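You operate a simulated robot arm through the tools that you are given. There is no shell and no other tool. Be economical: measure what you need, move in short steps, check, and stop when the job is done.

The job below is to be done with a simulated robot arm. You get a single attempt, and the scene is never put back.

## Task
Show the results, tick PART CLEAN and each size marked OK with the blue pen, then put the pen back.
Fine: the pen goes back in its stand.

It is judged by the outcome, as a careful person would: the job done as asked, and still so three seconds after it is handed in. It fails if anything else is knocked over, pushed out of place, dropped, spilled or broken.

## Robot
A 6-joint arm with a fingered hand, fixed in place. Base frame: the origin is at the foot of the arm, x ahead of it, y to its left, z up; the work surface is at about z = 1080. Readings come in mm, degrees, newtons and seconds.
With the tool pointing down near the work surface it reaches from about 100 to 640 mm from the base axis. Its first joint turns from -166.0 to 166.0 degrees. Payload 4 kg.
Tool frame: the origin (TCP) lies between the finger pads and is the grasp point; the fingertips stand 22 mm ahead of it; z points along the fingers, y is the line along which they close. The gripper opens to 112 mm. The gripper's body begins 60 mm behind the TCP. The gripper is a hand of 4 fingers: y runs from the thumb to the fingers, the wrist lies at [0, 0, -218] in the tool frame, and closing takes about 1.5 s.
Orientation is told as [roll, pitch, yaw] about the base's x, y, z axes, in that order, counted from this pose: with the fingers straight down and closing along the base's y, the tool's x points along the base's -x, its y along +y and its z along -z.

## Interface
- The arm moves only by the tool servo_tool. Its argument "moves" is a list of rows, each an object of numbers (a shift or turn left out is 0, a gripper value left out holds the last): "x", "y", "z": the shift along the tool's x, y, z in units of 20 mm (1.0 is 20 mm); "ax", "ay", "az": the turn, a rotation vector about the tool's x, y, z in units of 4 degrees (1.0 is 4 degrees). In form: [{"x": .., "y": .., "z": .., "ax": .., "ay": .., "az": ..}, ...]. A call has 1 to 8 rows; each row shifts and turns the commanded pose from where the row before left it, along the tool's axes as they then stand. "gripper" is the opening, from 0 (shut) to 1 (fully open), set as the call begins (left out, the last holds). A call with a number of a shift or a turn outside -1 to 1 is refused whole. A row lasts 0.2 s, in which the tool goes at most 50 mm and 8.6 degrees; a call with a longer step from one row to the next is refused whole, and so is a gripper value outside its range. Where a pose cannot be reached the arm comes as near as it can. A force on the tool above 40 N (or 10 N above the force at the start of the call, whichever is more), or a blocked arm, ends the call early, and 0.2 s more pass. The fingers move at their own pace (about 45 mm/s each) and stop on an object; they squeeze with about 32 N. The grip force told is the motor's: it shows also when the fingers shut on nothing. Time passes only in rows, and 0.2 s behind the last, so rows that do not move let the fingers close. It gives the time, the measured TCP pose, the force on the tool (base axes), the opening and the grip force at its end, in the units of the frame above (readings bear some noise), with the torque about the TCP (base axes, N m) and any sound that the robot's microphone picked up.
- Cameras (640 x 400 px; columns grow to the right, rows downward): "scene" is fixed at [399.3, 500.1, 1709.1]; the picture's right is [-1.00, -0.07, 0.00], its down [-0.05, 0.68, -0.73] and it looks along [0.05, -0.73, -0.68] (base axes); focal length 327 px, centre (320, 200). "wrist" rides on the gripper at [69, 4, -83] in the tool frame; the picture's right is [-0.06, 1.00, 0.00], its down [-0.76, -0.05, -0.64] and it looks along [-0.64, -0.04, 0.77] (tool axes); focal length 243 px, centre (320, 200). There is no depth. A picture from a camera that has moved, and an enlarged one, comes with that camera's place and axes in the base frame and with its lens.
- get_image(camera): a new picture of that camera. It takes no simulated time.
- move_fingers(finger1, finger2, finger3, thumb_bend): sets how far each is bent, from 0 (flat) to 100 (curled in); at 30 the hand is open as for a grip, at 70 the pads meet at the TCP. One left out holds its place. A second passes; each finger stops where it meets its share of the squeeze, and holds until it gets a number again. A gripper value or a shape takes the hand back. It gives what a move gives, with no picture; readings hold the bend of each and the force on the fingers (four entries, about 0 where the hand has none), thumb and palm.
- grasp_type(shape): the hand has 4 fingers and takes this shape, open, in about a second: jaw (thumb against the fingers, like two jaws); tri (thumb and two fingers); tip (a fingertip pinch); poke (one finger out to press); point (the index stretched); flat (the hand flat); cup (the hand cupped); fist (a fist). The gripper value then closes the fingers along that shape, each until it touches; the sizes above hold for jaw. It gives what a move gives, with no picture.
- enlarge(camera, box): a new picture of the part [left, top, right, bottom] of that camera's present view, enlarged. It takes no simulated time.
- job_done(): hands the job in; it is judged then, once.

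Work in short steps. Places have to be worked out from the pictures, the camera data and where the tool is seen: move nearer, look again, correct. Check each grasp and each placing, and mend what went wrong. You have 120 turns and 68 pictures in all, those below and enlarged ones among them. Open the gripper and draw the arm clear of the work before you hand the job in, unless the task says otherwise; then end with one line.

The tools are called after ">>>" as name(argument=value, ...) on one line, values as JSON. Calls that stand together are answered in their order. servo_tool: Moves the arm, as the interface text tells. Its arguments: {"type":"object","properties":{"moves":{"type":"array","items":{"type":"object","properties":{"x":{"type":"number"},"y":{"type":"number"},"z":{"type":"number"},"ax":{"type":"number"},"ay":{"type":"number"},"az":{"type":"number"}}}},"gripper":{"type":"number"}},"required":["moves"]} The other tools are called the same way: grasp_type (shape) gives the hand a shape; move_fingers (finger1, finger2, finger3, thumb_bend) moves the fingers one by one; get_image (camera) takes a picture; enlarge (camera, box) takes an enlarged picture of a part of a camera's view; job_done () hands the job in.

At the start:

```text
time: 0.0
eef_pos: [316.9, 75.4, 1394.6]
ee_rot: [0.1, 0.0, 0.0]
force: [-0.4, -0.2, -0.3]
wrist_torque: [-0.03, -0.03, 0.01]
width: 112.1
grip_force: 0.0
shape: jaw
bend: [30.0, 30.0, 30.0, 30.0]
finger forces: [0.0, 0.0, 0.0, 0.0, 0.1, 0.0]
```

scene: 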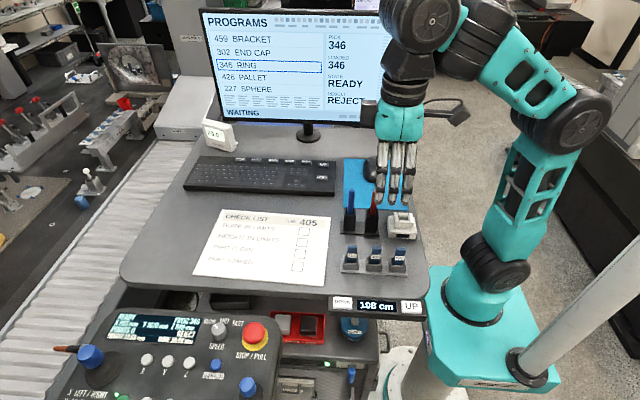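
wrist: 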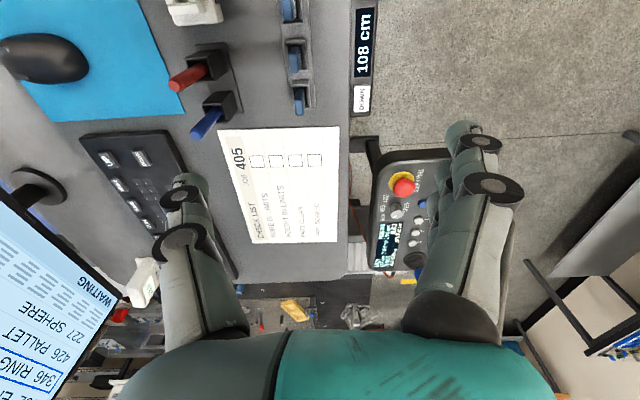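

I'll look closely at the screen, the keyboard, the check list and the pen stand first.

>>> enlarge(camera="scene", box=[180, 0, 400, 140])

>>> enlarge(camera="scene", box=[170, 140, 350, 290])

>>> enlarge(camera="scene", box=[320, 180, 430, 280])

>>> enlarge(camera="wrist", box=[60, 0, 380, 280])

>>> enlarge(camera="scene", box=[60, 290, 400, 400])

```text
2.86 times, centred on (290, 70) of scene
camera zoom: at [399.3, 500.1, 1709.1], right [-1.0, -0.07, 0.0], down [-0.05, 0.68, -0.73], along [0.05, -0.73, -0.68], focal length 935 px, centre (406, 571)
```

zoom: 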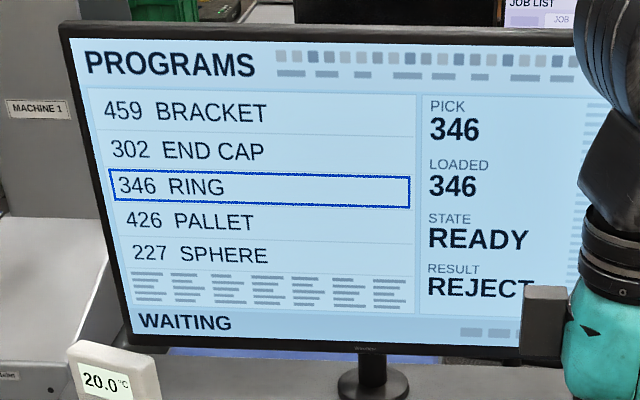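

```text
2.67 times, centred on (260, 215) of scene
camera zoom: at [399.3, 500.1, 1709.1], right [-1.0, -0.07, 0.0], down [-0.05, 0.68, -0.73], along [0.05, -0.73, -0.68], focal length 873 px, centre (480, 160)
```

zoom: 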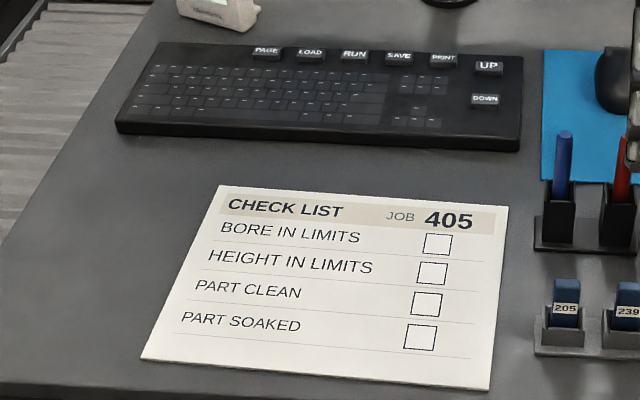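

```text
4.00 times, centred on (375, 230) of scene
camera zoom: at [399.3, 500.1, 1709.1], right [-1.0, -0.07, 0.0], down [-0.05, 0.68, -0.73], along [0.05, -0.73, -0.68], focal length 1309 px, centre (100, 80)
```

zoom: 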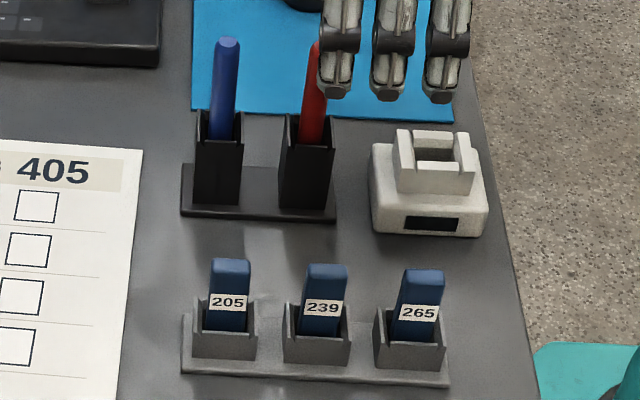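

```text
1.43 times, centred on (220, 140) of wrist
camera zoom: at [250.3, 80.8, 1478.0], right [0.06, 1.0, 0.0], down [0.76, -0.05, 0.64], along [0.64, -0.04, -0.77], focal length 347 px, centre (463, 286)
```

zoom: 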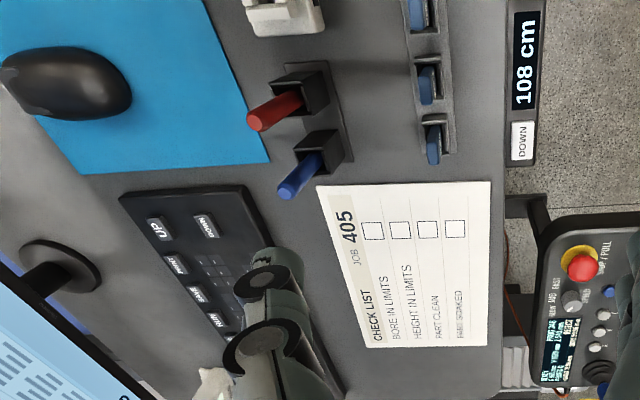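

```text
1.88 times, centred on (230, 345) of scene
camera zoom: at [399.3, 500.1, 1709.1], right [-1.0, -0.07, 0.0], down [-0.05, 0.68, -0.73], along [0.05, -0.73, -0.68], focal length 616 px, centre (489, -73)
```

zoom: 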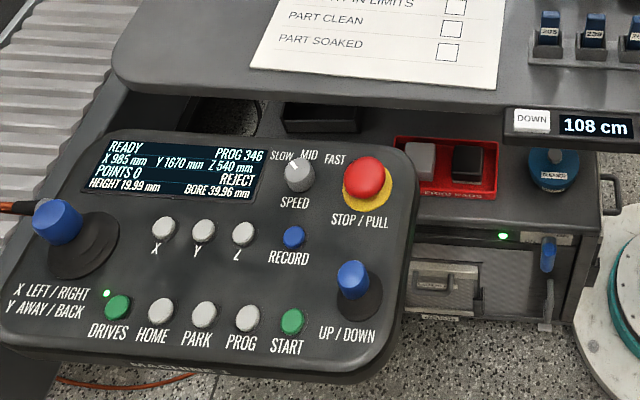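

The screen shows the PROGRAMS page, so PAGE (around x=711, y=-325) should bring up the results. I'll make the poke shape and see where the fingertip lies.

>>> grasp_type(shape="poke")

>>> servo_tool(moves=[{"az": 1, "x": -1, "y": -1}, {"az": 1, "x": -1, "y": -1}, {"az": 1, "x": -1, "y": -1}, {"az": 1, "x": -1, "y": -1}, {"az": 1, "x": -1, "y": -1}, {"az": 1.1, "x": -1, "y": -1}])

```text
time: 0.9
eef_pos: [318.4, 75.0, 1396.6]
ee_rot: [-0.1, 0.0, 0.0]
force: [-0.4, 0.0, 0.3]
wrist_torque: [-0.03, -0.01, 0.0]
width: 0.0
grip_force: 0.0
shape: poke
bend: [100.0, 100.0, 100.0, 47.0]
finger forces: [0.1, 0.0, 0.0, 0.1, 0.0, 0.0]
```

```text
refused: 1.1 is not a number from -1 to 1
```

Bend reads 100 on all three fingers; I'll look at the hand shape.

>>> get_image(camera="wrist")

>>> get_image(camera="scene")

```text
60 pictures are left
camera wrist: at [250.3, 80.7, 1478.1], right [0.06, 1.0, 0.0], down [0.76, -0.05, 0.64], along [0.64, -0.04, -0.77], focal length 243 px, centre (320, 200)
```

wrist: 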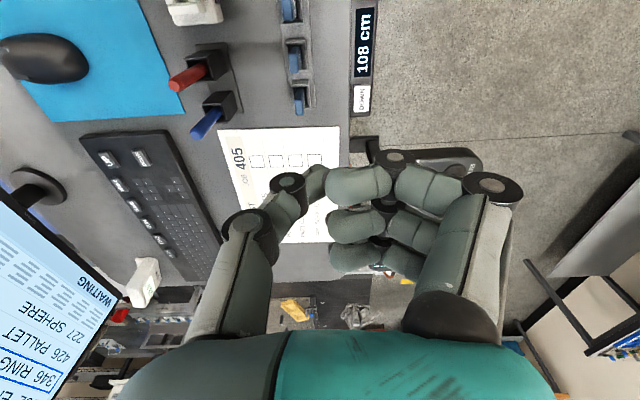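

```text
59 pictures are left
```

scene: 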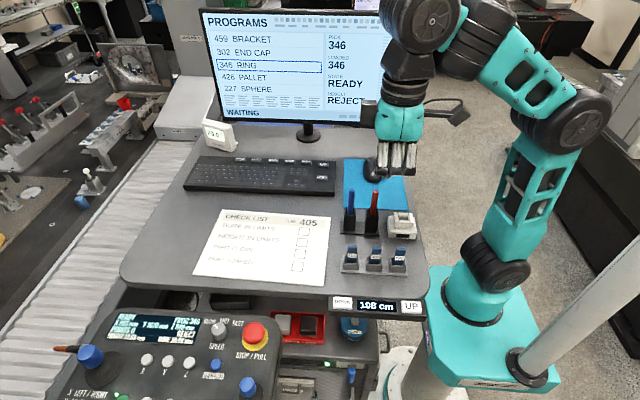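

Poke leaves all fingers curled with only the thumb out; I'll try "point" (index stretched).

>>> grasp_type(shape="point")

>>> get_image(camera="wrist")

```text
time: 1.8
eef_pos: [318.6, 75.6, 1395.6]
ee_rot: [0.0, 0.0, 0.0]
force: [0.8, 0.4, -0.1]
wrist_torque: [-0.01, 0.01, 0.01]
width: 106.0
grip_force: 0.0
shape: point
bend: [31.0, 100.0, 100.0, 55.0]
finger forces: [0.1, 0.0, 0.0, 0.1, 0.0, 0.0]
```

```text
58 pictures are left
camera wrist: at [250.3, 80.7, 1478.0], right [0.06, 1.0, 0.0], down [0.76, -0.05, 0.64], along [0.64, -0.04, -0.77], focal length 243 px, centre (320, 200)
```

wrist: 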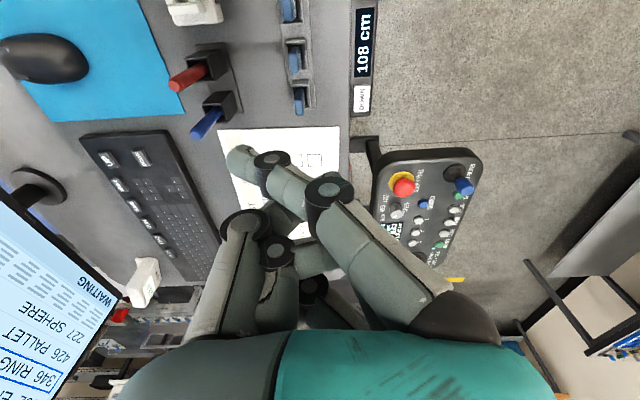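

The index sits on the camera side. I'll straighten it a little, tuck the thumb, and look again.

>>> move_fingers(finger1=30, thumb_bend=90)

>>> get_image(camera="wrist")

```text
time: 2.8
eef_pos: [318.5, 76.1, 1394.9]
ee_rot: [0.0, 0.0, 0.1]
force: [-0.7, 0.0, 0.0]
wrist_torque: [-0.05, -0.01, 0.02]
width: 46.1
grip_force: 0.0
shape: fingers
bend: [30.0, 100.0, 100.0, 90.0]
finger forces: [0.0, 0.1, 0.0, 0.0, 0.0, 0.0]
```

```text
57 pictures are left
camera wrist: at [250.3, 80.7, 1478.0], right [0.06, 1.0, 0.0], down [0.76, -0.05, 0.64], along [0.64, -0.04, -0.77], focal length 243 px, centre (320, 200)
```

wrist: 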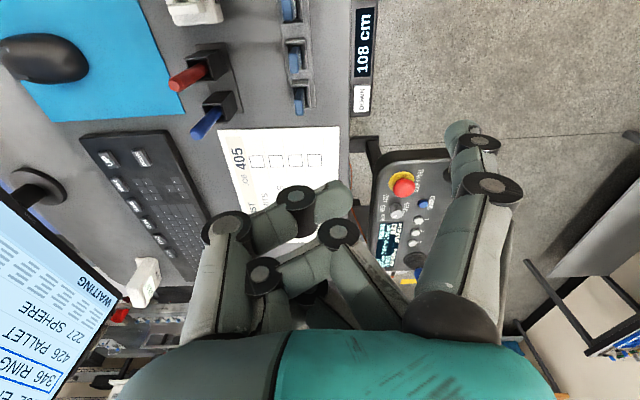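

The index tip lies about [19, 63, 20] in the tool frame. I'll yaw about 35° toward PAGE while moving outward, staying high.

>>> servo_tool(moves=[{"az": 1, "x": -1}, {"az": 1, "x": -1}, {"az": 1, "x": -1}, {"az": 1, "x": -1}, {"az": 1, "x": -1}, {"az": 1, "x": -1}, {"az": 1, "x": -1}, {"az": 1, "x": -1}])

>>> servo_tool(moves=[{"az": 0.75, "y": -1}, {"ay": -1, "y": -1}, {"ay": -1, "y": -1}, {"ay": -1, "y": -1}, {"ay": -1, "y": -1}, {"ay": -1, "y": -1}, {"ay": -1, "y": -1}, {"ay": -1, "y": -1}])

```text
time: 4.6
eef_pos: [457.8, 36.7, 1363.4]
ee_rot: [0.1, -0.2, -32.1]
force: [-0.3, -0.3, 0.1]
wrist_torque: [0.01, -0.01, -0.01]
width: 46.0
grip_force: 0.1
shape: fingers
bend: [30.0, 100.0, 100.0, 90.0]
finger forces: [0.0, 0.0, 0.0, 0.0, 0.0, 0.0]
out of reach, approached as far as the arm can: row 4, 5, 6, 7, 8
```

```text
time: 6.4
eef_pos: [378.5, -94.5, 1405.3]
ee_rot: [0.1, -27.8, -35.1]
force: [0.5, -0.1, 0.2]
wrist_torque: [-0.06, -0.02, -0.02]
width: 46.1
grip_force: 0.1
shape: fingers
bend: [30.0, 100.0, 100.0, 90.0]
finger forces: [0.0, 0.0, 0.0, 0.0, 0.0, 0.0]
out of reach, approached as far as the arm can: row 7, 8
```

Reach is limited up high, so I'll finish the tilt to 45° while descending forward.

>>> servo_tool(moves=[{"ay": -1, "z": 1}, {"ay": -1, "z": 1}, {"ay": -1, "z": 1}, {"ay": -1, "z": 1}, {"ay": -0.25, "z": 1}, {"z": 1}, {"z": 1}, {"z": 1}])

>>> servo_tool(moves=[{"z": 1, "x": -0.3}, {"z": 1, "x": -0.3}, {"z": 1, "x": -0.3}, {"z": 1, "x": -0.3}, {"z": 1, "x": -0.3}, {"z": 1, "x": -0.3}])

>>> get_image(camera="scene")

>>> get_image(camera="wrist")

```text
time: 8.2
eef_pos: [515.1, -158.9, 1426.0]
ee_rot: [0.0, -44.9, -35.0]
force: [-1.1, 0.5, 0.4]
wrist_torque: [-0.02, 0.01, 0.05]
width: 46.1
grip_force: 0.0
shape: fingers
bend: [30.0, 100.0, 100.0, 90.0]
finger forces: [0.0, 0.0, 0.1, 0.1, 0.0, 0.1]
out of reach, approached as far as the arm can: row 1, 2, 3, 4, 5, 6, 7, 8
```

```text
time: 9.6
eef_pos: [562.6, -213.3, 1367.1]
ee_rot: [0.1, -44.5, -35.0]
force: [0.5, 1.1, 0.0]
wrist_torque: [0.0, -0.02, 0.01]
width: 46.1
grip_force: 0.1
shape: fingers
bend: [30.0, 100.0, 100.0, 90.0]
finger forces: [0.0, 0.0, 0.0, 0.0, 0.0, 0.0]
out of reach, approached as far as the arm can: row 4, 5, 6
```

```text
56 pictures are left
```

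scene: 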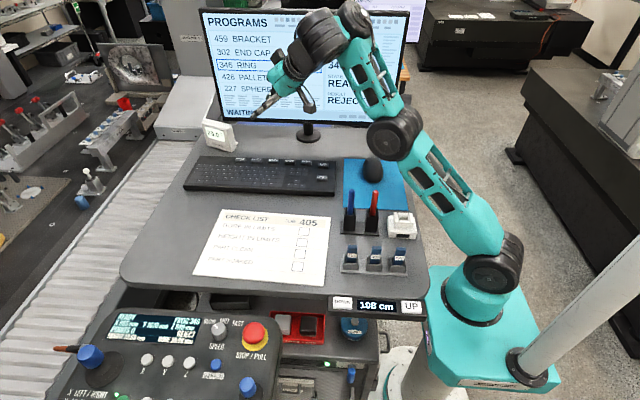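

```text
55 pictures are left
camera wrist: at [479.4, -148.4, 1378.0], right [0.61, 0.79, 0.04], down [0.05, -0.1, 0.99], along [0.79, -0.6, -0.1], focal length 243 px, centre (320, 200)
```

wrist: 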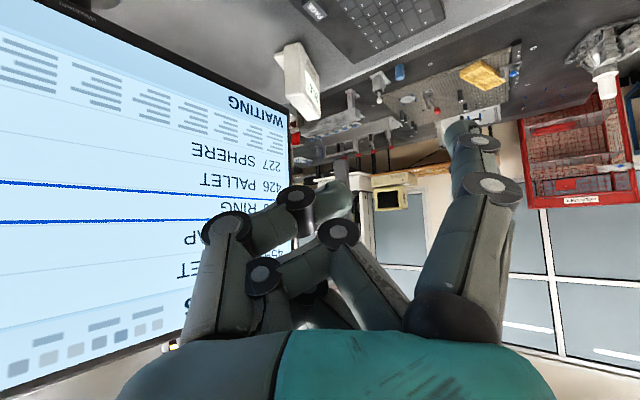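

The arm is near full stretch; I'll go straight down first, then outward.

>>> servo_tool(moves=[{"z": 0.95, "x": 0.95}, {"z": 0.95, "x": 0.95}, {"z": 0.95, "x": 0.95}, {"z": 0.95, "x": 0.95}, {"z": 0.95, "x": 0.95}, {"z": 0.95, "x": 0.95}])

```text
time: 11.0
eef_pos: [566.7, -217.3, 1359.4]
ee_rot: [0.1, -43.6, -35.0]
force: [0.7, 0.4, 0.2]
wrist_torque: [0.03, 0.01, 0.0]
width: 46.2
grip_force: 0.1
shape: fingers
bend: [30.0, 100.0, 100.0, 90.0]
finger forces: [0.1, 0.1, 0.0, 0.0, 0.0, 0.0]
out of reach, approached as far as the arm can: row 1, 2, 3, 4, 5, 6
```

The arm got close to its straight singularity. I'll retreat inward along the reverse way, then descend closer in.

>>> servo_tool(moves=[{"z": -1, "x": 1}, {"z": -1, "x": 1}, {"z": -1, "x": 1}, {"z": -1, "x": 1}, {"z": -1, "x": 1}, {"z": -1, "x": 1}])

>>> get_image(camera="scene")

```text
time: 12.4
eef_pos: [495.3, -134.1, 1441.9]
ee_rot: [-0.2, -44.7, -35.0]
force: [0.0, 0.5, 0.2]
wrist_torque: [0.02, 0.02, 0.0]
width: 46.1
grip_force: 0.1
shape: fingers
bend: [30.0, 100.0, 100.0, 90.0]
finger forces: [0.0, 0.1, 0.0, 0.0, 0.0, 0.1]
out of reach, approached as far as the arm can: row 1, 2, 3, 4, 5, 6
```

```text
54 pictures are left
```

scene: 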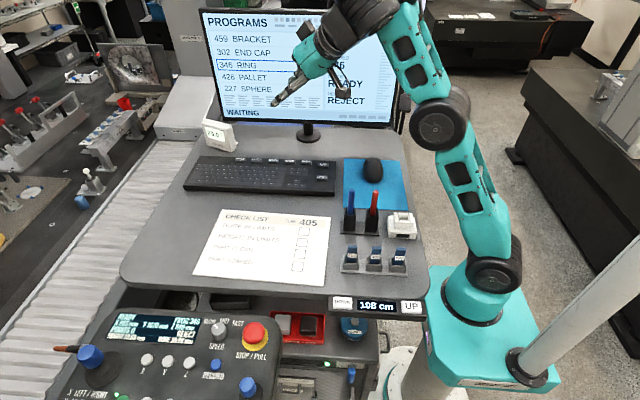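

I'll undo the tilt while drawing inward to get the elbow bent again.

>>> servo_tool(moves=[{"ay": 1, "x": 1}, {"ay": 1, "x": 1}, {"ay": 1, "x": 1}, {"ay": 1, "x": 1}, {"ay": 1, "x": 1}, {"ay": 1, "x": 1}, {"ay": 1, "x": 1}, {"ay": 1, "x": 1}])

>>> get_image(camera="scene")

```text
time: 14.2
eef_pos: [383.9, -56.8, 1362.1]
ee_rot: [0.0, -12.9, -35.1]
force: [0.6, -0.1, 0.6]
wrist_torque: [-0.02, 0.05, -0.02]
width: 46.2
grip_force: 0.1
shape: fingers
bend: [30.0, 100.0, 100.0, 90.0]
finger forces: [0.0, 0.1, 0.1, 0.0, 0.0, 0.0]
```

```text
53 pictures are left
```

scene: 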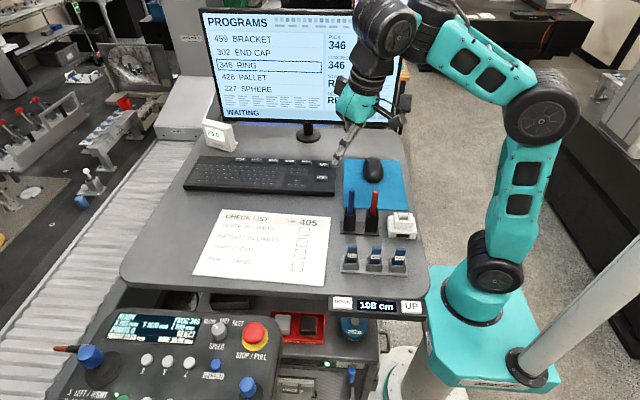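

The elbow is bent again. I'll move right past the pens, then descend, then push out and tilt low.

>>> servo_tool(moves=[{"y": -1}, {"y": -1}, {"y": -1, "x": -0.5}, {"y": -1, "x": -0.5}, {"y": -1, "x": -0.5, "z": 0.5}, {"x": -0.5, "z": 1}, {"x": -0.5, "z": 1}, {"x": -0.5, "z": 1}])

>>> servo_tool(moves=[{"ay": -1, "x": -0.5, "z": 0.7}, {"ay": -1, "x": -0.5, "z": 0.7}, {"ay": -1, "x": -0.5, "z": 0.7}, {"ay": -1, "x": -0.5, "z": 0.7}, {"ay": -1, "x": -0.5, "z": 0.7}, {"ay": -1, "x": -0.5, "z": 0.7}, {"ay": -1, "x": -0.5, "z": 0.7}, {"ay": -1, "x": -0.5, "z": 0.7}])

```text
time: 16.0
eef_pos: [388.2, -182.4, 1314.1]
ee_rot: [0.0, -12.8, -35.1]
force: [-0.3, 0.3, 0.0]
wrist_torque: [0.01, 0.02, 0.0]
width: 46.2
grip_force: 0.0
shape: fingers
bend: [30.0, 100.0, 100.0, 90.0]
finger forces: [0.0, 0.1, 0.1, 0.0, 0.0, 0.0]
out of reach, approached as far as the arm can: row 8
```

```text
time: 17.8
eef_pos: [542.1, -279.4, 1365.4]
ee_rot: [0.1, -44.6, -35.0]
force: [0.1, -0.3, -0.8]
wrist_torque: [0.01, -0.01, 0.0]
width: 45.8
grip_force: 0.1
shape: fingers
bend: [30.0, 100.0, 100.0, 90.0]
finger forces: [0.1, 0.2, 0.0, 0.0, 0.1, 0.1]
out of reach, approached as far as the arm can: row 1, 2, 3, 4, 5, 6, 7, 8
```

Descending with the tilt seems to be what's limiting. I'll go back to tool-down and test descending at this spot.

>>> servo_tool(moves=[{"ay": 1, "x": 1}, {"ay": 1, "x": 1}, {"ay": 1, "x": 1}, {"ay": 1, "x": 0.5}, {"ay": 1}, {"ay": 1}, {"ay": 1}, {"ay": 1}])

>>> servo_tool(moves=[{"ay": 1}, {"ay": 1}, {"ay": 1}, {"z": 1}, {"z": 1}, {"z": 1}, {"z": 1}, {"z": 1}])

```text
time: 19.6
eef_pos: [508.5, -254.1, 1332.2]
ee_rot: [-0.1, -13.0, -35.0]
force: [-0.3, -0.1, -0.3]
wrist_torque: [0.02, -0.03, 0.01]
width: 46.2
grip_force: 0.0
shape: fingers
bend: [30.0, 100.0, 100.0, 90.0]
finger forces: [0.0, 0.1, 0.1, 0.0, 0.0, 0.0]
out of reach, approached as far as the arm can: row 1, 2, 3
```

```text
time: 21.4
eef_pos: [500.6, -247.9, 1193.0]
ee_rot: [-0.1, -1.2, -35.0]
force: [-0.3, 0.5, 0.1]
wrist_torque: [-0.03, -0.03, 0.01]
width: 45.9
grip_force: 0.1
shape: fingers
bend: [30.0, 100.0, 100.0, 90.0]
finger forces: [0.0, 0.0, 0.0, 0.0, 0.1, 0.1]
out of reach, approached as far as the arm can: row 1, 2, 3
```

Tool-down descent works here. Now I'll go outward gradually and tilt in small amounts to see what is reachable.

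>>> servo_tool(moves=[{"x": -1}, {"x": -1}, {"x": -1}, {"ay": -1}, {"ay": -1}, {"ay": -1}, {"ay": -1}])

>>> get_image(camera="scene")

```text
time: 23.0
eef_pos: [557.0, -284.3, 1197.3]
ee_rot: [-0.3, -13.1, -35.1]
force: [-0.2, 0.1, 0.1]
wrist_torque: [0.01, 0.05, 0.02]
width: 46.1
grip_force: 0.0
shape: fingers
bend: [30.0, 100.0, 100.0, 90.0]
finger forces: [0.0, 0.0, 0.0, 0.0, 0.0, 0.0]
out of reach, approached as far as the arm can: row 6
```

```text
52 pictures are left
```

scene: 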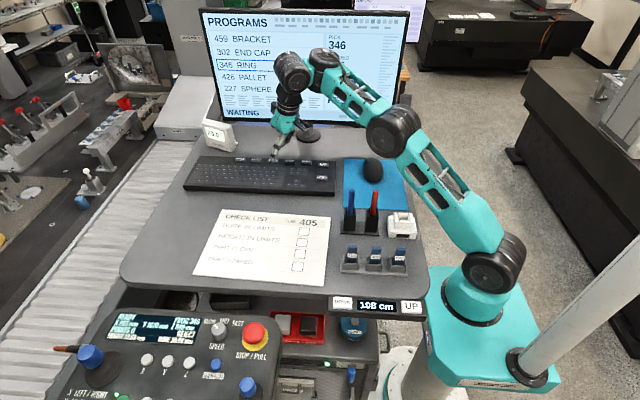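

That works; continue outward and tilting at constant height.

>>> servo_tool(moves=[{"ay": -1, "x": -0.86, "z": 0.26}, {"ay": -1, "x": -0.84, "z": 0.32}, {"ay": -1, "x": -0.82, "z": 0.38}, {"ay": -1, "x": -0.79, "z": 0.44}])

>>> servo_tool(moves=[{"ay": -1, "x": -0.75, "z": 0.49}, {"ay": -1, "x": -0.72, "z": 0.54}])

>>> get_image(camera="wrist")

```text
time: 24.0
eef_pos: [606.9, -324.2, 1204.6]
ee_rot: [0.2, -28.4, -34.9]
force: [0.2, 0.4, 0.1]
wrist_torque: [0.03, 0.0, 0.01]
width: 45.9
grip_force: 0.1
shape: fingers
bend: [30.0, 100.0, 100.0, 90.0]
finger forces: [0.1, 0.0, 0.1, 0.0, 0.0, 0.1]
out of reach, approached as far as the arm can: row 4
```

```text
time: 24.6
eef_pos: [615.8, -355.5, 1247.9]
ee_rot: [2.0, -33.7, -34.8]
force: [-0.4, -0.2, 0.0]
wrist_torque: [0.02, -0.02, 0.02]
width: 46.2
grip_force: 0.1
shape: fingers
bend: [30.0, 100.0, 100.0, 90.0]
finger forces: [0.1, 0.0, 0.0, 0.0, 0.0, 0.1]
out of reach, approached as far as the arm can: row 1, 2
```

```text
51 pictures are left
camera wrist: at [532.4, -295.7, 1278.3], right [0.6, 0.8, 0.06], down [0.19, -0.22, 0.96], along [0.78, -0.56, -0.28], focal length 243 px, centre (320, 200)
```

wrist: 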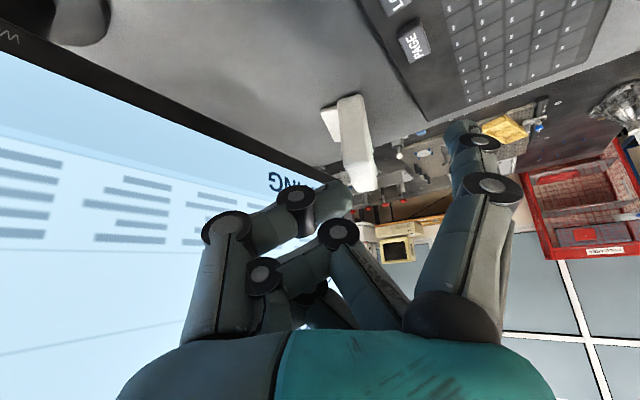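

That is the stretch limit: the wrist must be lower before going further out. I'll come in and down, then tilt.

>>> servo_tool(moves=[{"x": 0.98, "z": 0.59, "y": 0.35, "ay": 0.35}, {"x": 0.98, "z": 0.59, "y": 0.35, "ay": 0.35}, {"x": 0.98, "z": 0.59, "y": 0.35, "ay": 0.35}, {"x": 0.98, "z": 0.59, "y": 0.35, "ay": 0.35}])

```text
time: 25.6
eef_pos: [595.0, -309.4, 1178.4]
ee_rot: [2.1, -27.5, -34.6]
force: [0.2, -0.1, -0.7]
wrist_torque: [-0.01, -0.05, -0.02]
width: 46.1
grip_force: 0.0
shape: fingers
bend: [30.0, 100.0, 100.0, 90.0]
finger forces: [0.0, 0.0, 0.0, 0.0, 0.1, 0.1]
out of reach, approached as far as the arm can: row 2, 3, 4
```

I'll send a null row to see whether the commanded pose has been reset to the measured one.

>>> servo_tool(moves=[{}, {}])

>>> servo_tool(moves=[{"x": 0.5, "z": -0.5}, {"x": 0.5, "z": -0.5}])

```text
time: 26.2
eef_pos: [594.7, -310.5, 1179.1]
ee_rot: [2.0, -27.5, -34.6]
force: [0.1, 0.6, 0.6]
wrist_torque: [0.02, -0.02, -0.01]
width: 45.6
grip_force: 0.1
shape: fingers
bend: [30.0, 100.0, 100.0, 90.0]
finger forces: [0.1, 0.0, 0.0, 0.1, 0.0, 0.0]
```

```text
time: 26.8
eef_pos: [589.8, -303.1, 1197.6]
ee_rot: [1.9, -28.0, -34.6]
force: [0.0, -0.2, 0.7]
wrist_torque: [0.0, 0.0, 0.05]
width: 46.2
grip_force: 0.1
shape: fingers
bend: [30.0, 100.0, 100.0, 90.0]
finger forces: [0.0, 0.0, 0.1, 0.0, 0.1, 0.1]
out of reach, approached as far as the arm can: row 1, 2
```

Each call starts from the actual pose; the elbow was locked straight. I'll untilt and draw inward to bend it, then go low before going out again.

>>> servo_tool(moves=[{"ay": 1, "x": 1}, {"ay": 1, "x": 1}, {"ay": 1, "x": 1}, {"ay": 1, "x": 1}, {"ay": 1, "x": 1}, {"ay": 1, "x": 1}, {"ay": 1}, {"ax": -0.4}])

```text
time: 28.6
eef_pos: [507.1, -245.9, 1165.6]
ee_rot: [3.3, 0.0, -33.7]
force: [0.4, -0.8, -0.1]
wrist_torque: [0.02, 0.03, 0.01]
width: 46.0
grip_force: 0.0
shape: fingers
bend: [30.0, 100.0, 100.0, 90.0]
finger forces: [0.0, 0.0, 0.1, 0.1, 0.1, 0.0]
out of reach, approached as far as the arm can: row 1, 2, 3
```

Straight again. Correct the small roll, drop slightly, and go out with tilt at this low height.

>>> servo_tool(moves=[{"ax": 0.8, "z": 0.85}, {"ay": -1, "x": -0.88, "z": 0.06}, {"ay": -1, "x": -0.87, "z": 0.12}, {"ay": -1, "x": -0.86, "z": 0.18}, {"ay": -1, "x": -0.84, "z": 0.24}, {"ay": -1, "x": -0.82, "z": 0.3}])

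>>> get_image(camera="scene")

```text
time: 30.0
eef_pos: [585.7, -296.3, 1148.1]
ee_rot: [0.1, -20.0, -33.8]
force: [-0.4, 0.8, 0.6]
wrist_torque: [0.0, -0.02, 0.0]
width: 46.4
grip_force: 0.1
shape: fingers
bend: [30.0, 100.0, 100.0, 90.0]
finger forces: [0.0, 0.1, 0.0, 0.0, 0.1, 0.0]
out of reach, approached as far as the arm can: row 4, 5
```

```text
50 pictures are left
```

scene: 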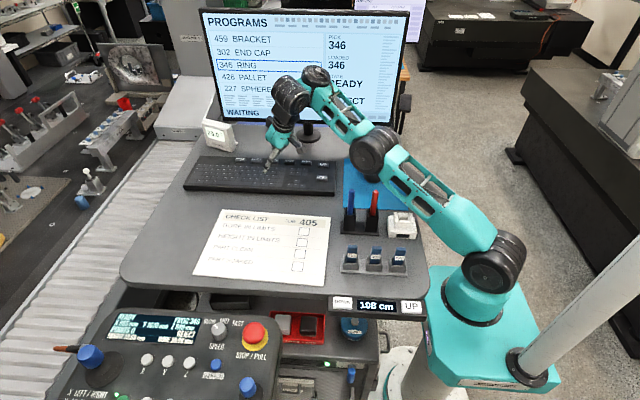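

Now continue out with the remaining tilt at the same height.

>>> servo_tool(moves=[{"ay": -1, "x": -0.85, "z": 0.36, "y": -0.12}, {"ay": -1, "x": -0.83, "z": 0.42, "y": -0.12}, {"ay": -1, "x": -0.8, "z": 0.48, "y": -0.12}])

>>> servo_tool(moves=[{"ay": -1}, {"ay": -1}, {"ay": -1}, {"ay": -1}])

```text
time: 30.8
eef_pos: [600.9, -322.9, 1190.5]
ee_rot: [0.7, -28.4, -33.8]
force: [-0.3, -0.6, -0.1]
wrist_torque: [0.01, 0.03, 0.0]
width: 46.1
grip_force: 0.0
shape: fingers
bend: [30.0, 100.0, 100.0, 90.0]
finger forces: [0.0, 0.0, 0.0, 0.0, 0.0, 0.0]
out of reach, approached as far as the arm can: row 2, 3
```

```text
time: 31.8
eef_pos: [600.5, -322.4, 1189.6]
ee_rot: [0.8, -28.2, -33.8]
force: [-0.1, -0.4, 0.7]
wrist_torque: [-0.02, -0.02, -0.03]
width: 46.1
grip_force: 0.0
shape: fingers
bend: [30.0, 100.0, 100.0, 90.0]
finger forces: [0.0, 0.1, 0.0, 0.0, 0.1, 0.0]
out of reach, approached as far as the arm can: row 1, 2, 3, 4
```

Stuck at the straight elbow again. I'll come well in (elbow properly bent) at low height and test tilting there, then extend outward only at the end.

>>> servo_tool(moves=[{"ay": 1, "x": 1}, {"ay": 1, "x": 1}, {"ay": 1, "x": 1}, {"ay": 1, "x": 1}, {"ay": 1, "x": 1}, {"ay": 1, "x": 1}, {"ay": 1, "x": 1}, {"x": 1}])

>>> servo_tool(moves=[{"x": 1}, {"x": 1}, {"ay": -1}, {"ay": -1}, {"ay": -1}, {"ay": -1}, {"ay": -1}, {"ay": -1}])

>>> get_image(camera="scene")

```text
time: 33.6
eef_pos: [482.6, -243.2, 1161.4]
ee_rot: [0.7, 0.1, -33.3]
force: [0.8, 0.4, 0.4]
wrist_torque: [0.0, 0.02, 0.02]
width: 46.1
grip_force: 0.0
shape: fingers
bend: [30.0, 100.0, 100.0, 90.0]
finger forces: [0.1, 0.0, 0.0, 0.0, 0.0, 0.0]
out of reach, approached as far as the arm can: row 3, 8
```

```text
time: 35.4
eef_pos: [539.3, -267.1, 1261.7]
ee_rot: [0.8, -24.1, -33.7]
force: [-0.9, -0.2, -0.1]
wrist_torque: [0.02, 0.01, 0.01]
width: 46.1
grip_force: 0.0
shape: fingers
bend: [30.0, 100.0, 100.0, 90.0]
finger forces: [0.1, 0.0, 0.0, 0.0, 0.0, 0.1]
out of reach, approached as far as the arm can: row 1, 2, 3, 4, 5, 6, 7, 8
```

```text
49 pictures are left
```

scene: 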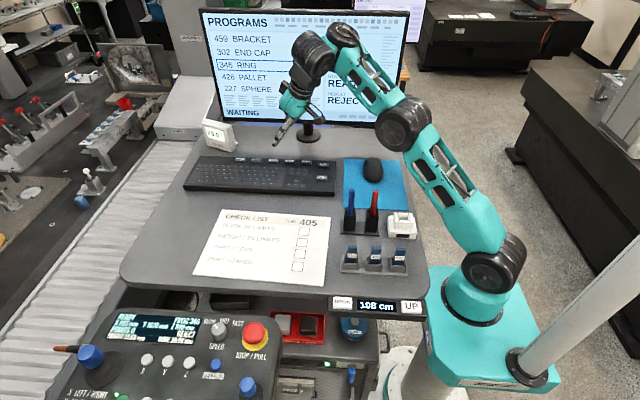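

The arm is in the wrong elbow branch. I'll go up and inward, as worked before, to recover elbow-up.

>>> servo_tool(moves=[{"z": -1}, {"z": -1}, {"z": -1}, {"z": -1}, {"z": -1}, {"z": -1, "ay": 1}, {"z": -1, "ay": 1}, {"z": -1, "ay": 1}])

>>> servo_tool(moves=[{"ay": 1, "x": 1}, {"ay": 1, "x": 1}, {"ay": 1, "x": 1}, {"x": 1}, {"x": 1}, {"x": 1}, {"x": 1}, {}])

>>> get_image(camera="scene")

```text
time: 37.2
eef_pos: [467.7, -222.3, 1383.5]
ee_rot: [0.6, -12.2, -33.5]
force: [0.2, -0.1, -0.3]
wrist_torque: [0.01, 0.04, -0.01]
width: 46.0
grip_force: 0.0
shape: fingers
bend: [30.0, 100.0, 100.0, 90.0]
finger forces: [0.0, 0.0, 0.0, 0.1, 0.0, 0.0]
out of reach, approached as far as the arm can: row 7, 8
```

```text
time: 39.0
eef_pos: [345.8, -148.6, 1367.5]
ee_rot: [0.7, -0.2, -33.3]
force: [-0.9, -1.1, 0.3]
wrist_torque: [0.01, -0.03, -0.02]
width: 46.1
grip_force: 0.2
shape: fingers
bend: [30.0, 100.0, 100.0, 90.0]
finger forces: [0.0, 0.0, 0.1, 0.0, 0.0, 0.0]
out of reach, approached as far as the arm can: row 2, 3
```

```text
48 pictures are left
```

scene: 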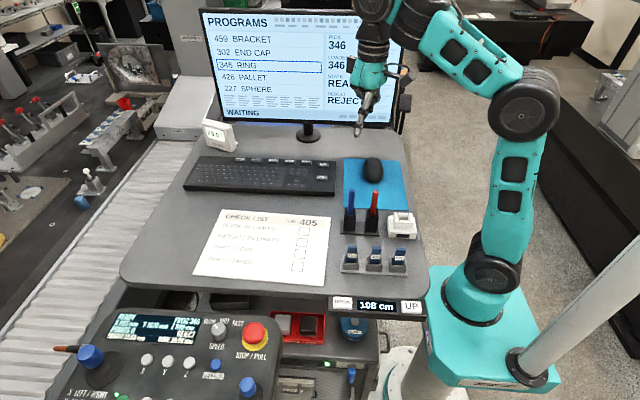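

Elbow-up recovered. Now descend tool-down here and watch the flags.

>>> servo_tool(moves=[{"z": 1}, {"z": 1}, {"z": 1}, {"z": 1}, {"z": 1}, {"z": 1}, {"z": 1}])

>>> get_image(camera="scene")

```text
time: 40.6
eef_pos: [351.4, -167.3, 1264.6]
ee_rot: [-0.7, 0.2, -33.2]
force: [0.8, 0.0, -0.4]
wrist_torque: [-0.01, 0.0, 0.03]
width: 46.1
grip_force: 0.0
shape: fingers
bend: [30.0, 100.0, 100.0, 90.0]
finger forces: [0.0, 0.0, 0.0, 0.1, 0.0, 0.0]
out of reach, approached as far as the arm can: row 5, 6, 7
```

```text
47 pictures are left
```

scene: 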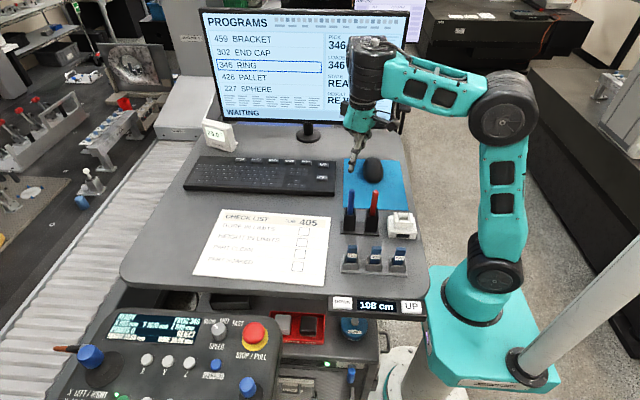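

Blocked again with a bent elbow, so it's a wrist limit, perhaps related to yaw. I'll yaw back and try descending.

>>> servo_tool(moves=[{"az": -1, "z": -0.5}, {"az": -1}, {"az": -1}, {"az": -1}, {"az": -1}, {"z": 1}, {"z": 1}, {"z": 1}])

```text
time: 42.4
eef_pos: [364.2, -179.2, 1250.3]
ee_rot: [-2.0, 1.5, -13.8]
force: [-0.4, 0.4, 0.7]
wrist_torque: [-0.02, 0.03, 0.02]
width: 46.2
grip_force: 0.0
shape: fingers
bend: [30.0, 100.0, 100.0, 90.0]
finger forces: [0.1, 0.1, 0.1, 0.0, 0.0, 0.0]
out of reach, approached as far as the arm can: row 1, 6, 7, 8
```

All flagged cases fit one wrist limit: the tool can't open past ~97° from the forearm in this wrist branch. I'll look at the wrist build to see how to flip the branch.

>>> enlarge(camera="scene", box=[320, 20, 560, 200])

```text
2.22 times, centred on (440, 110) of scene
camera zoom: at [399.3, 500.1, 1709.1], right [-1.0, -0.07, 0.0], down [-0.05, 0.68, -0.73], along [0.05, -0.73, -0.68], focal length 727 px, centre (53, 400)
```

zoom: 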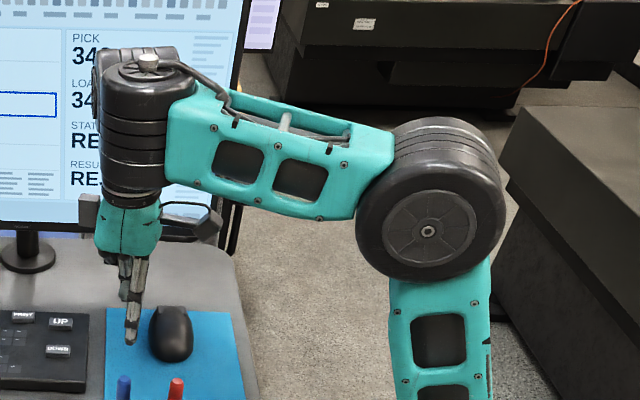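

The wrist looks like a one-sided bend around the cylinder axis at the forearm's end; the outward tilt needs the forearm-end joint turned around half a turn. I'll tip the tool slightly inward and then rotate around that axis in steps, watching for flags.

>>> servo_tool(moves=[{"z": -1, "ay": 1}, {"z": -1, "ay": 1}, {"z": -1, "ay": 0.5}])

>>> servo_tool(moves=[{"ax": -0.29, "az": 0.956}, {"ax": -0.29, "az": 0.956}, {"ax": -0.29, "az": 0.956}, {"ax": -0.29, "az": 0.956}, {"ax": -0.29, "az": 0.956}, {"ax": -0.29, "az": 0.956}, {"ax": -0.29, "az": 0.956}, {"ax": -0.29, "az": 0.956}])

```text
time: 43.2
eef_pos: [378.1, -161.0, 1259.6]
ee_rot: [3.4, 6.1, -13.4]
force: [0.1, 0.3, -0.3]
wrist_torque: [0.01, -0.01, -0.01]
width: 46.4
grip_force: 0.1
shape: fingers
bend: [30.0, 100.0, 100.0, 90.0]
finger forces: [0.1, 0.0, 0.1, 0.1, 0.0, 0.0]
out of reach, approached as far as the arm can: row 1, 2, 3
```

```text
time: 45.0
eef_pos: [378.0, -162.1, 1261.6]
ee_rot: [8.7, 9.3, -44.1]
force: [0.6, 0.3, 1.3]
wrist_torque: [0.03, -0.02, -0.01]
width: 46.1
grip_force: 0.1
shape: fingers
bend: [30.0, 100.0, 100.0, 90.0]
finger forces: [0.0, 0.0, 0.0, 0.1, 0.1, 0.1]
```

No flags on the rotation. Continue around.

>>> servo_tool(moves=[{"ax": -0.29, "az": 0.956}, {"ax": -0.29, "az": 0.956}, {"ax": -0.29, "az": 0.956}, {"ax": -0.29, "az": 0.956}, {"ax": -0.29, "az": 0.956}, {"ax": -0.29, "az": 0.956}, {"ax": -0.29, "az": 0.956}, {"ax": -0.29, "az": 0.956}])

>>> servo_tool(moves=[{"ax": -0.29, "az": 0.956}, {"ax": -0.29, "az": 0.956}, {"ax": -0.29, "az": 0.956}, {"ax": -0.29, "az": 0.956}, {"ax": -0.29, "az": 0.956}, {"ax": -0.29, "az": 0.956}, {"ax": -0.29, "az": 0.956}, {"ax": -0.29, "az": 0.956}])

>>> enlarge(camera="scene", box=[280, 0, 560, 210])

```text
time: 46.8
eef_pos: [380.3, -164.5, 1266.7]
ee_rot: [11.5, 15.0, -74.8]
force: [0.9, 0.2, -0.5]
wrist_torque: [0.01, 0.04, -0.03]
width: 46.1
grip_force: 0.1
shape: fingers
bend: [30.0, 100.0, 100.0, 90.0]
finger forces: [0.0, 0.0, 0.0, 0.0, 0.1, 0.0]
out of reach, approached as far as the arm can: row 8
```

```text
time: 48.6
eef_pos: [393.1, -182.7, 1305.7]
ee_rot: [11.0, 21.2, -106.3]
force: [0.4, 0.3, 0.5]
wrist_torque: [-0.03, 0.02, -0.01]
width: 46.1
grip_force: 0.1
shape: fingers
bend: [30.0, 100.0, 100.0, 90.0]
finger forces: [0.1, 0.0, 0.0, 0.1, 0.1, 0.0]
out of reach, approached as far as the arm can: row 1, 2, 3, 4, 5, 6, 7, 8
```

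```text
1.90 times, centred on (420, 105) of scene
camera zoom: at [399.3, 500.1, 1709.1], right [-1.0, -0.07, 0.0], down [-0.05, 0.68, -0.73], along [0.05, -0.73, -0.68], focal length 623 px, centre (130, 381)
```

zoom: 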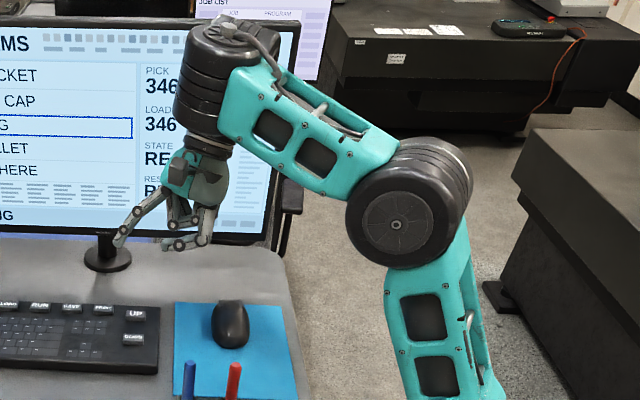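

I need to see the wrist joints more clearly.

>>> enlarge(camera="scene", box=[325, 0, 455, 110])

```text
3.64 times, centred on (390, 55) of scene
camera zoom: at [399.3, 500.1, 1709.1], right [-1.0, -0.07, 0.0], down [-0.05, 0.68, -0.73], along [0.05, -0.73, -0.68], focal length 1190 px, centre (66, 727)
```

zoom: 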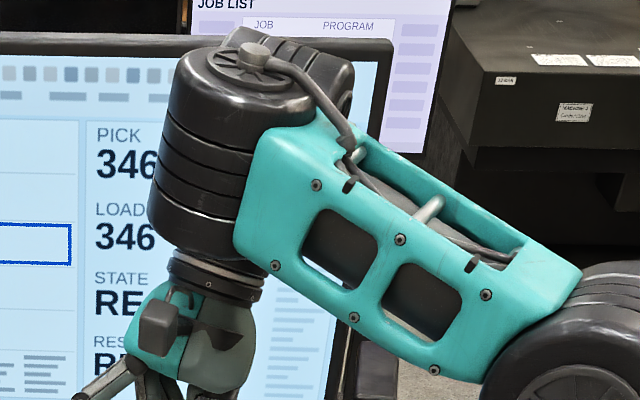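

I'll rotate back the way I came and get a clear view of the wrist in an unforced pose.

>>> servo_tool(moves=[{"ax": 0.29, "az": -0.956}, {"ax": 0.29, "az": -0.956}, {"ax": 0.29, "az": -0.956}, {"ax": 0.29, "az": -0.956}, {"ax": 0.29, "az": -0.956}, {"ax": 0.29, "az": -0.956}, {"ax": 0.29, "az": -0.956}, {"ax": 0.29, "az": -0.956}])

>>> servo_tool(moves=[{"ax": 0.29, "az": -0.956}, {"ax": 0.29, "az": -0.956}, {"ax": 0.29, "az": -0.956}, {"ax": 0.29, "az": -0.956}, {"ax": 0.29, "az": -0.956}, {"ax": 0.29, "az": -0.956}, {"ax": 0.29, "az": -0.956}, {"ax": 0.29, "az": -0.956}])

>>> servo_tool(moves=[{"ax": 0.2, "az": -0.956}, {"ax": 0.2, "az": -0.956}, {"ax": 0.2, "az": -0.956}, {"ax": 0.2, "az": -0.956}, {"az": -0.956, "z": -1}, {"az": -0.956, "z": -1}, {"az": -0.956, "z": -1}, {"az": -0.956, "z": -1}])

>>> enlarge(camera="scene", box=[330, 0, 600, 200])

```text
time: 50.4
eef_pos: [392.6, -182.9, 1305.3]
ee_rot: [11.6, 14.9, -74.7]
force: [-0.1, 0.5, -0.3]
wrist_torque: [-0.03, -0.02, -0.02]
width: 46.0
grip_force: 0.2
shape: fingers
bend: [30.0, 100.0, 100.0, 90.0]
finger forces: [0.1, 0.0, 0.0, 0.1, 0.0, 0.0]
```

```text
time: 52.2
eef_pos: [392.4, -184.3, 1305.0]
ee_rot: [8.7, 9.2, -43.9]
force: [-0.6, 0.3, 0.3]
wrist_torque: [0.01, 0.02, 0.03]
width: 46.0
grip_force: 0.0
shape: fingers
bend: [30.0, 100.0, 100.0, 90.0]
finger forces: [0.0, 0.0, 0.0, 0.0, 0.0, 0.0]
```

```text
time: 54.0
eef_pos: [381.1, -186.9, 1338.6]
ee_rot: [9.2, 4.8, -13.5]
force: [-0.5, 0.2, 1.1]
wrist_torque: [0.0, 0.01, -0.01]
width: 45.9
grip_force: 0.1
shape: fingers
bend: [30.0, 100.0, 100.0, 90.0]
finger forces: [0.0, 0.0, 0.1, 0.0, 0.0, 0.0]
out of reach, approached as far as the arm can: row 6, 7, 8
```

```text
2.00 times, centred on (465, 100) of scene
camera zoom: at [399.3, 500.1, 1709.1], right [-1.0, -0.07, 0.0], down [-0.05, 0.68, -0.73], along [0.05, -0.73, -0.68], focal length 654 px, centre (30, 400)
```

zoom: 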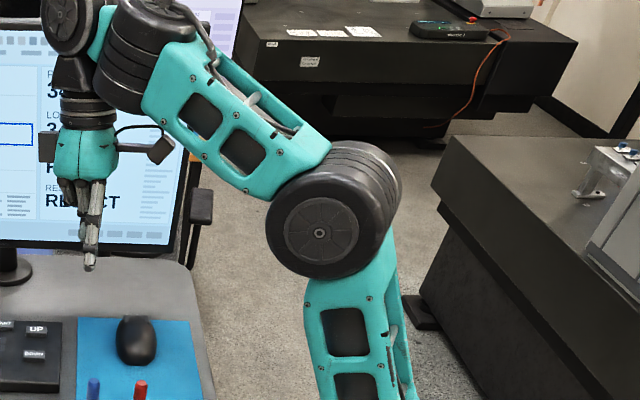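

Now the build is clear: the forearm-end joint's axis is perpendicular to the forearm and the next one bends only one way. I'll return near the start pose (where the bend is large), then swing around that axis in the other direction.

>>> servo_tool(moves=[{"x": 0.55, "y": 1, "z": -0.35, "ax": 0.3, "ay": -0.15, "az": -0.42}, {"x": 0.55, "y": 1, "z": -0.35, "ax": 0.3, "ay": -0.15, "az": -0.42}, {"x": 0.55, "y": 1, "z": -0.35, "ax": 0.3, "ay": -0.15, "az": -0.42}, {"x": 0.55, "y": 1, "z": -0.35, "ax": 0.3, "ay": -0.15, "az": -0.42}, {"x": 0.55, "y": 1, "z": -0.35, "ax": 0.3, "ay": -0.15, "az": -0.42}, {"x": 0.55, "y": 1, "z": -0.35, "ax": 0.3, "ay": -0.15, "az": -0.42}, {"x": 0.55, "y": 1, "z": -0.35, "ax": 0.3, "ay": -0.15, "az": -0.42}, {"x": 0.55, "y": 1, "z": -0.35, "ax": 0.3, "ay": -0.15, "az": -0.42}])

```text
time: 55.8
eef_pos: [314.9, -20.2, 1411.9]
ee_rot: [0.0, -1.2, -0.7]
force: [0.2, 0.7, 0.2]
wrist_torque: [-0.03, -0.01, 0.0]
width: 46.2
grip_force: 0.0
shape: fingers
bend: [30.0, 100.0, 100.0, 90.0]
finger forces: [0.1, 0.0, 0.0, 0.0, 0.0, 0.0]
out of reach, approached as far as the arm can: row 8
```

Slightly lower for room, then swing the other way around that axis keeping the wrist point still.

>>> servo_tool(moves=[{"z": 1}, {"z": 1}, {"z": 1}])

>>> servo_tool(moves=[{"ax": 0.45, "az": -0.89, "y": -0.34}, {"ax": 0.45, "az": -0.89, "y": -0.34}, {"ax": 0.45, "az": -0.89, "y": -0.34}, {"ax": 0.45, "az": -0.89, "y": -0.34}, {"ax": 0.45, "az": -0.89, "y": -0.34}, {"ax": 0.45, "az": -0.89, "y": -0.34}, {"ax": 0.45, "az": -0.89, "y": -0.34}, {"ax": 0.45, "az": -0.89, "y": -0.34}])

>>> servo_tool(moves=[{"ax": 0.45, "az": -0.89, "y": -0.34}, {"ax": 0.45, "az": -0.89, "y": -0.34}, {"ax": 0.45, "az": -0.89, "y": -0.34}, {"ax": 0.45, "az": -0.89, "y": -0.34}, {"ax": 0.45, "az": -0.89, "y": -0.34}, {"ax": 0.45, "az": -0.89, "y": -0.34}, {"ax": 0.45, "az": -0.89, "y": -0.34}, {"ax": 0.45, "az": -0.89, "y": -0.34}])

```text
time: 56.6
eef_pos: [316.2, -23.2, 1349.2]
ee_rot: [0.1, -1.0, -0.6]
force: [-0.2, -0.5, -0.1]
wrist_torque: [0.07, 0.01, 0.03]
width: 46.2
grip_force: 0.1
shape: fingers
bend: [30.0, 100.0, 100.0, 90.0]
finger forces: [0.0, 0.0, 0.0, 0.1, 0.0, 0.1]
```

```text
time: 58.4
eef_pos: [329.6, -72.8, 1357.0]
ee_rot: [-14.3, 2.5, 27.7]
force: [0.2, -0.4, -0.4]
wrist_torque: [0.0, -0.01, 0.0]
width: 46.0
grip_force: 0.0
shape: fingers
bend: [30.0, 100.0, 100.0, 90.0]
finger forces: [0.1, 0.1, 0.1, 0.0, 0.0, 0.0]
```

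```text
time: 60.2
eef_pos: [367.2, -109.3, 1390.2]
ee_rot: [-25.4, 12.4, 54.6]
force: [0.0, -0.9, -0.1]
wrist_torque: [-0.01, 0.01, -0.02]
width: 46.2
grip_force: 0.0
shape: fingers
bend: [30.0, 100.0, 100.0, 90.0]
finger forces: [0.0, 0.0, 0.0, 0.0, 0.0, 0.1]
out of reach, approached as far as the arm can: row 6, 7, 8
```

Orientation follows; the arm is just rather high. Lower it 60 mm and continue around.

>>> servo_tool(moves=[{"x": -0.215, "y": 0.419, "z": 0.882}, {"x": -0.215, "y": 0.419, "z": 0.882}, {"x": -0.215, "y": 0.419, "z": 0.882}, {"x": -0.215, "y": 0.419, "z": 0.882}])

>>> servo_tool(moves=[{"ax": 0.45, "az": -0.89, "y": -0.34}, {"ax": 0.45, "az": -0.89, "y": -0.34}, {"ax": 0.45, "az": -0.89, "y": -0.34}, {"ax": 0.45, "az": -0.89, "y": -0.34}, {"ax": 0.45, "az": -0.89, "y": -0.34}, {"ax": 0.45, "az": -0.89, "y": -0.34}])

>>> enlarge(camera="scene", box=[300, 0, 600, 220])

```text
time: 61.2
eef_pos: [389.1, -100.6, 1381.2]
ee_rot: [-25.2, 12.3, 54.5]
force: [0.0, 0.1, -0.2]
wrist_torque: [-0.02, -0.03, 0.01]
width: 46.1
grip_force: 0.1
shape: fingers
bend: [30.0, 100.0, 100.0, 90.0]
finger forces: [0.0, 0.0, 0.0, 0.0, 0.0, 0.0]
out of reach, approached as far as the arm can: row 1, 2, 3, 4
```

```text
time: 62.6
eef_pos: [431.9, -110.9, 1423.4]
ee_rot: [-30.1, 22.4, 74.5]
force: [-0.4, 0.4, 0.6]
wrist_torque: [0.0, 0.04, 0.02]
width: 45.9
grip_force: 0.0
shape: fingers
bend: [30.0, 100.0, 100.0, 90.0]
finger forces: [0.1, 0.0, 0.1, 0.0, 0.1, 0.0]
out of reach, approached as far as the arm can: row 1, 2, 3, 4, 5, 6
```

```text
1.82 times, centred on (450, 110) of scene
camera zoom: at [399.3, 500.1, 1709.1], right [-1.0, -0.07, 0.0], down [-0.05, 0.68, -0.73], along [0.05, -0.73, -0.68], focal length 595 px, centre (84, 364)
```

zoom: 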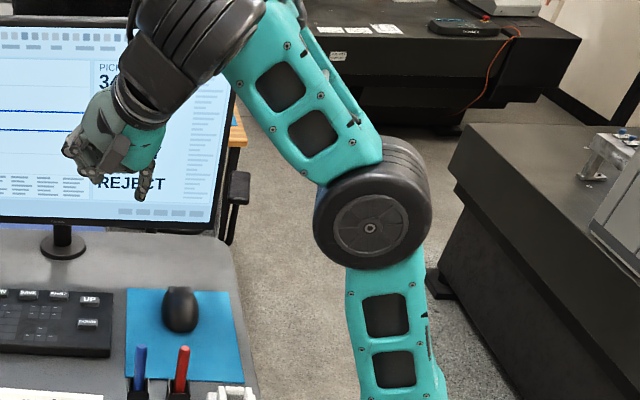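

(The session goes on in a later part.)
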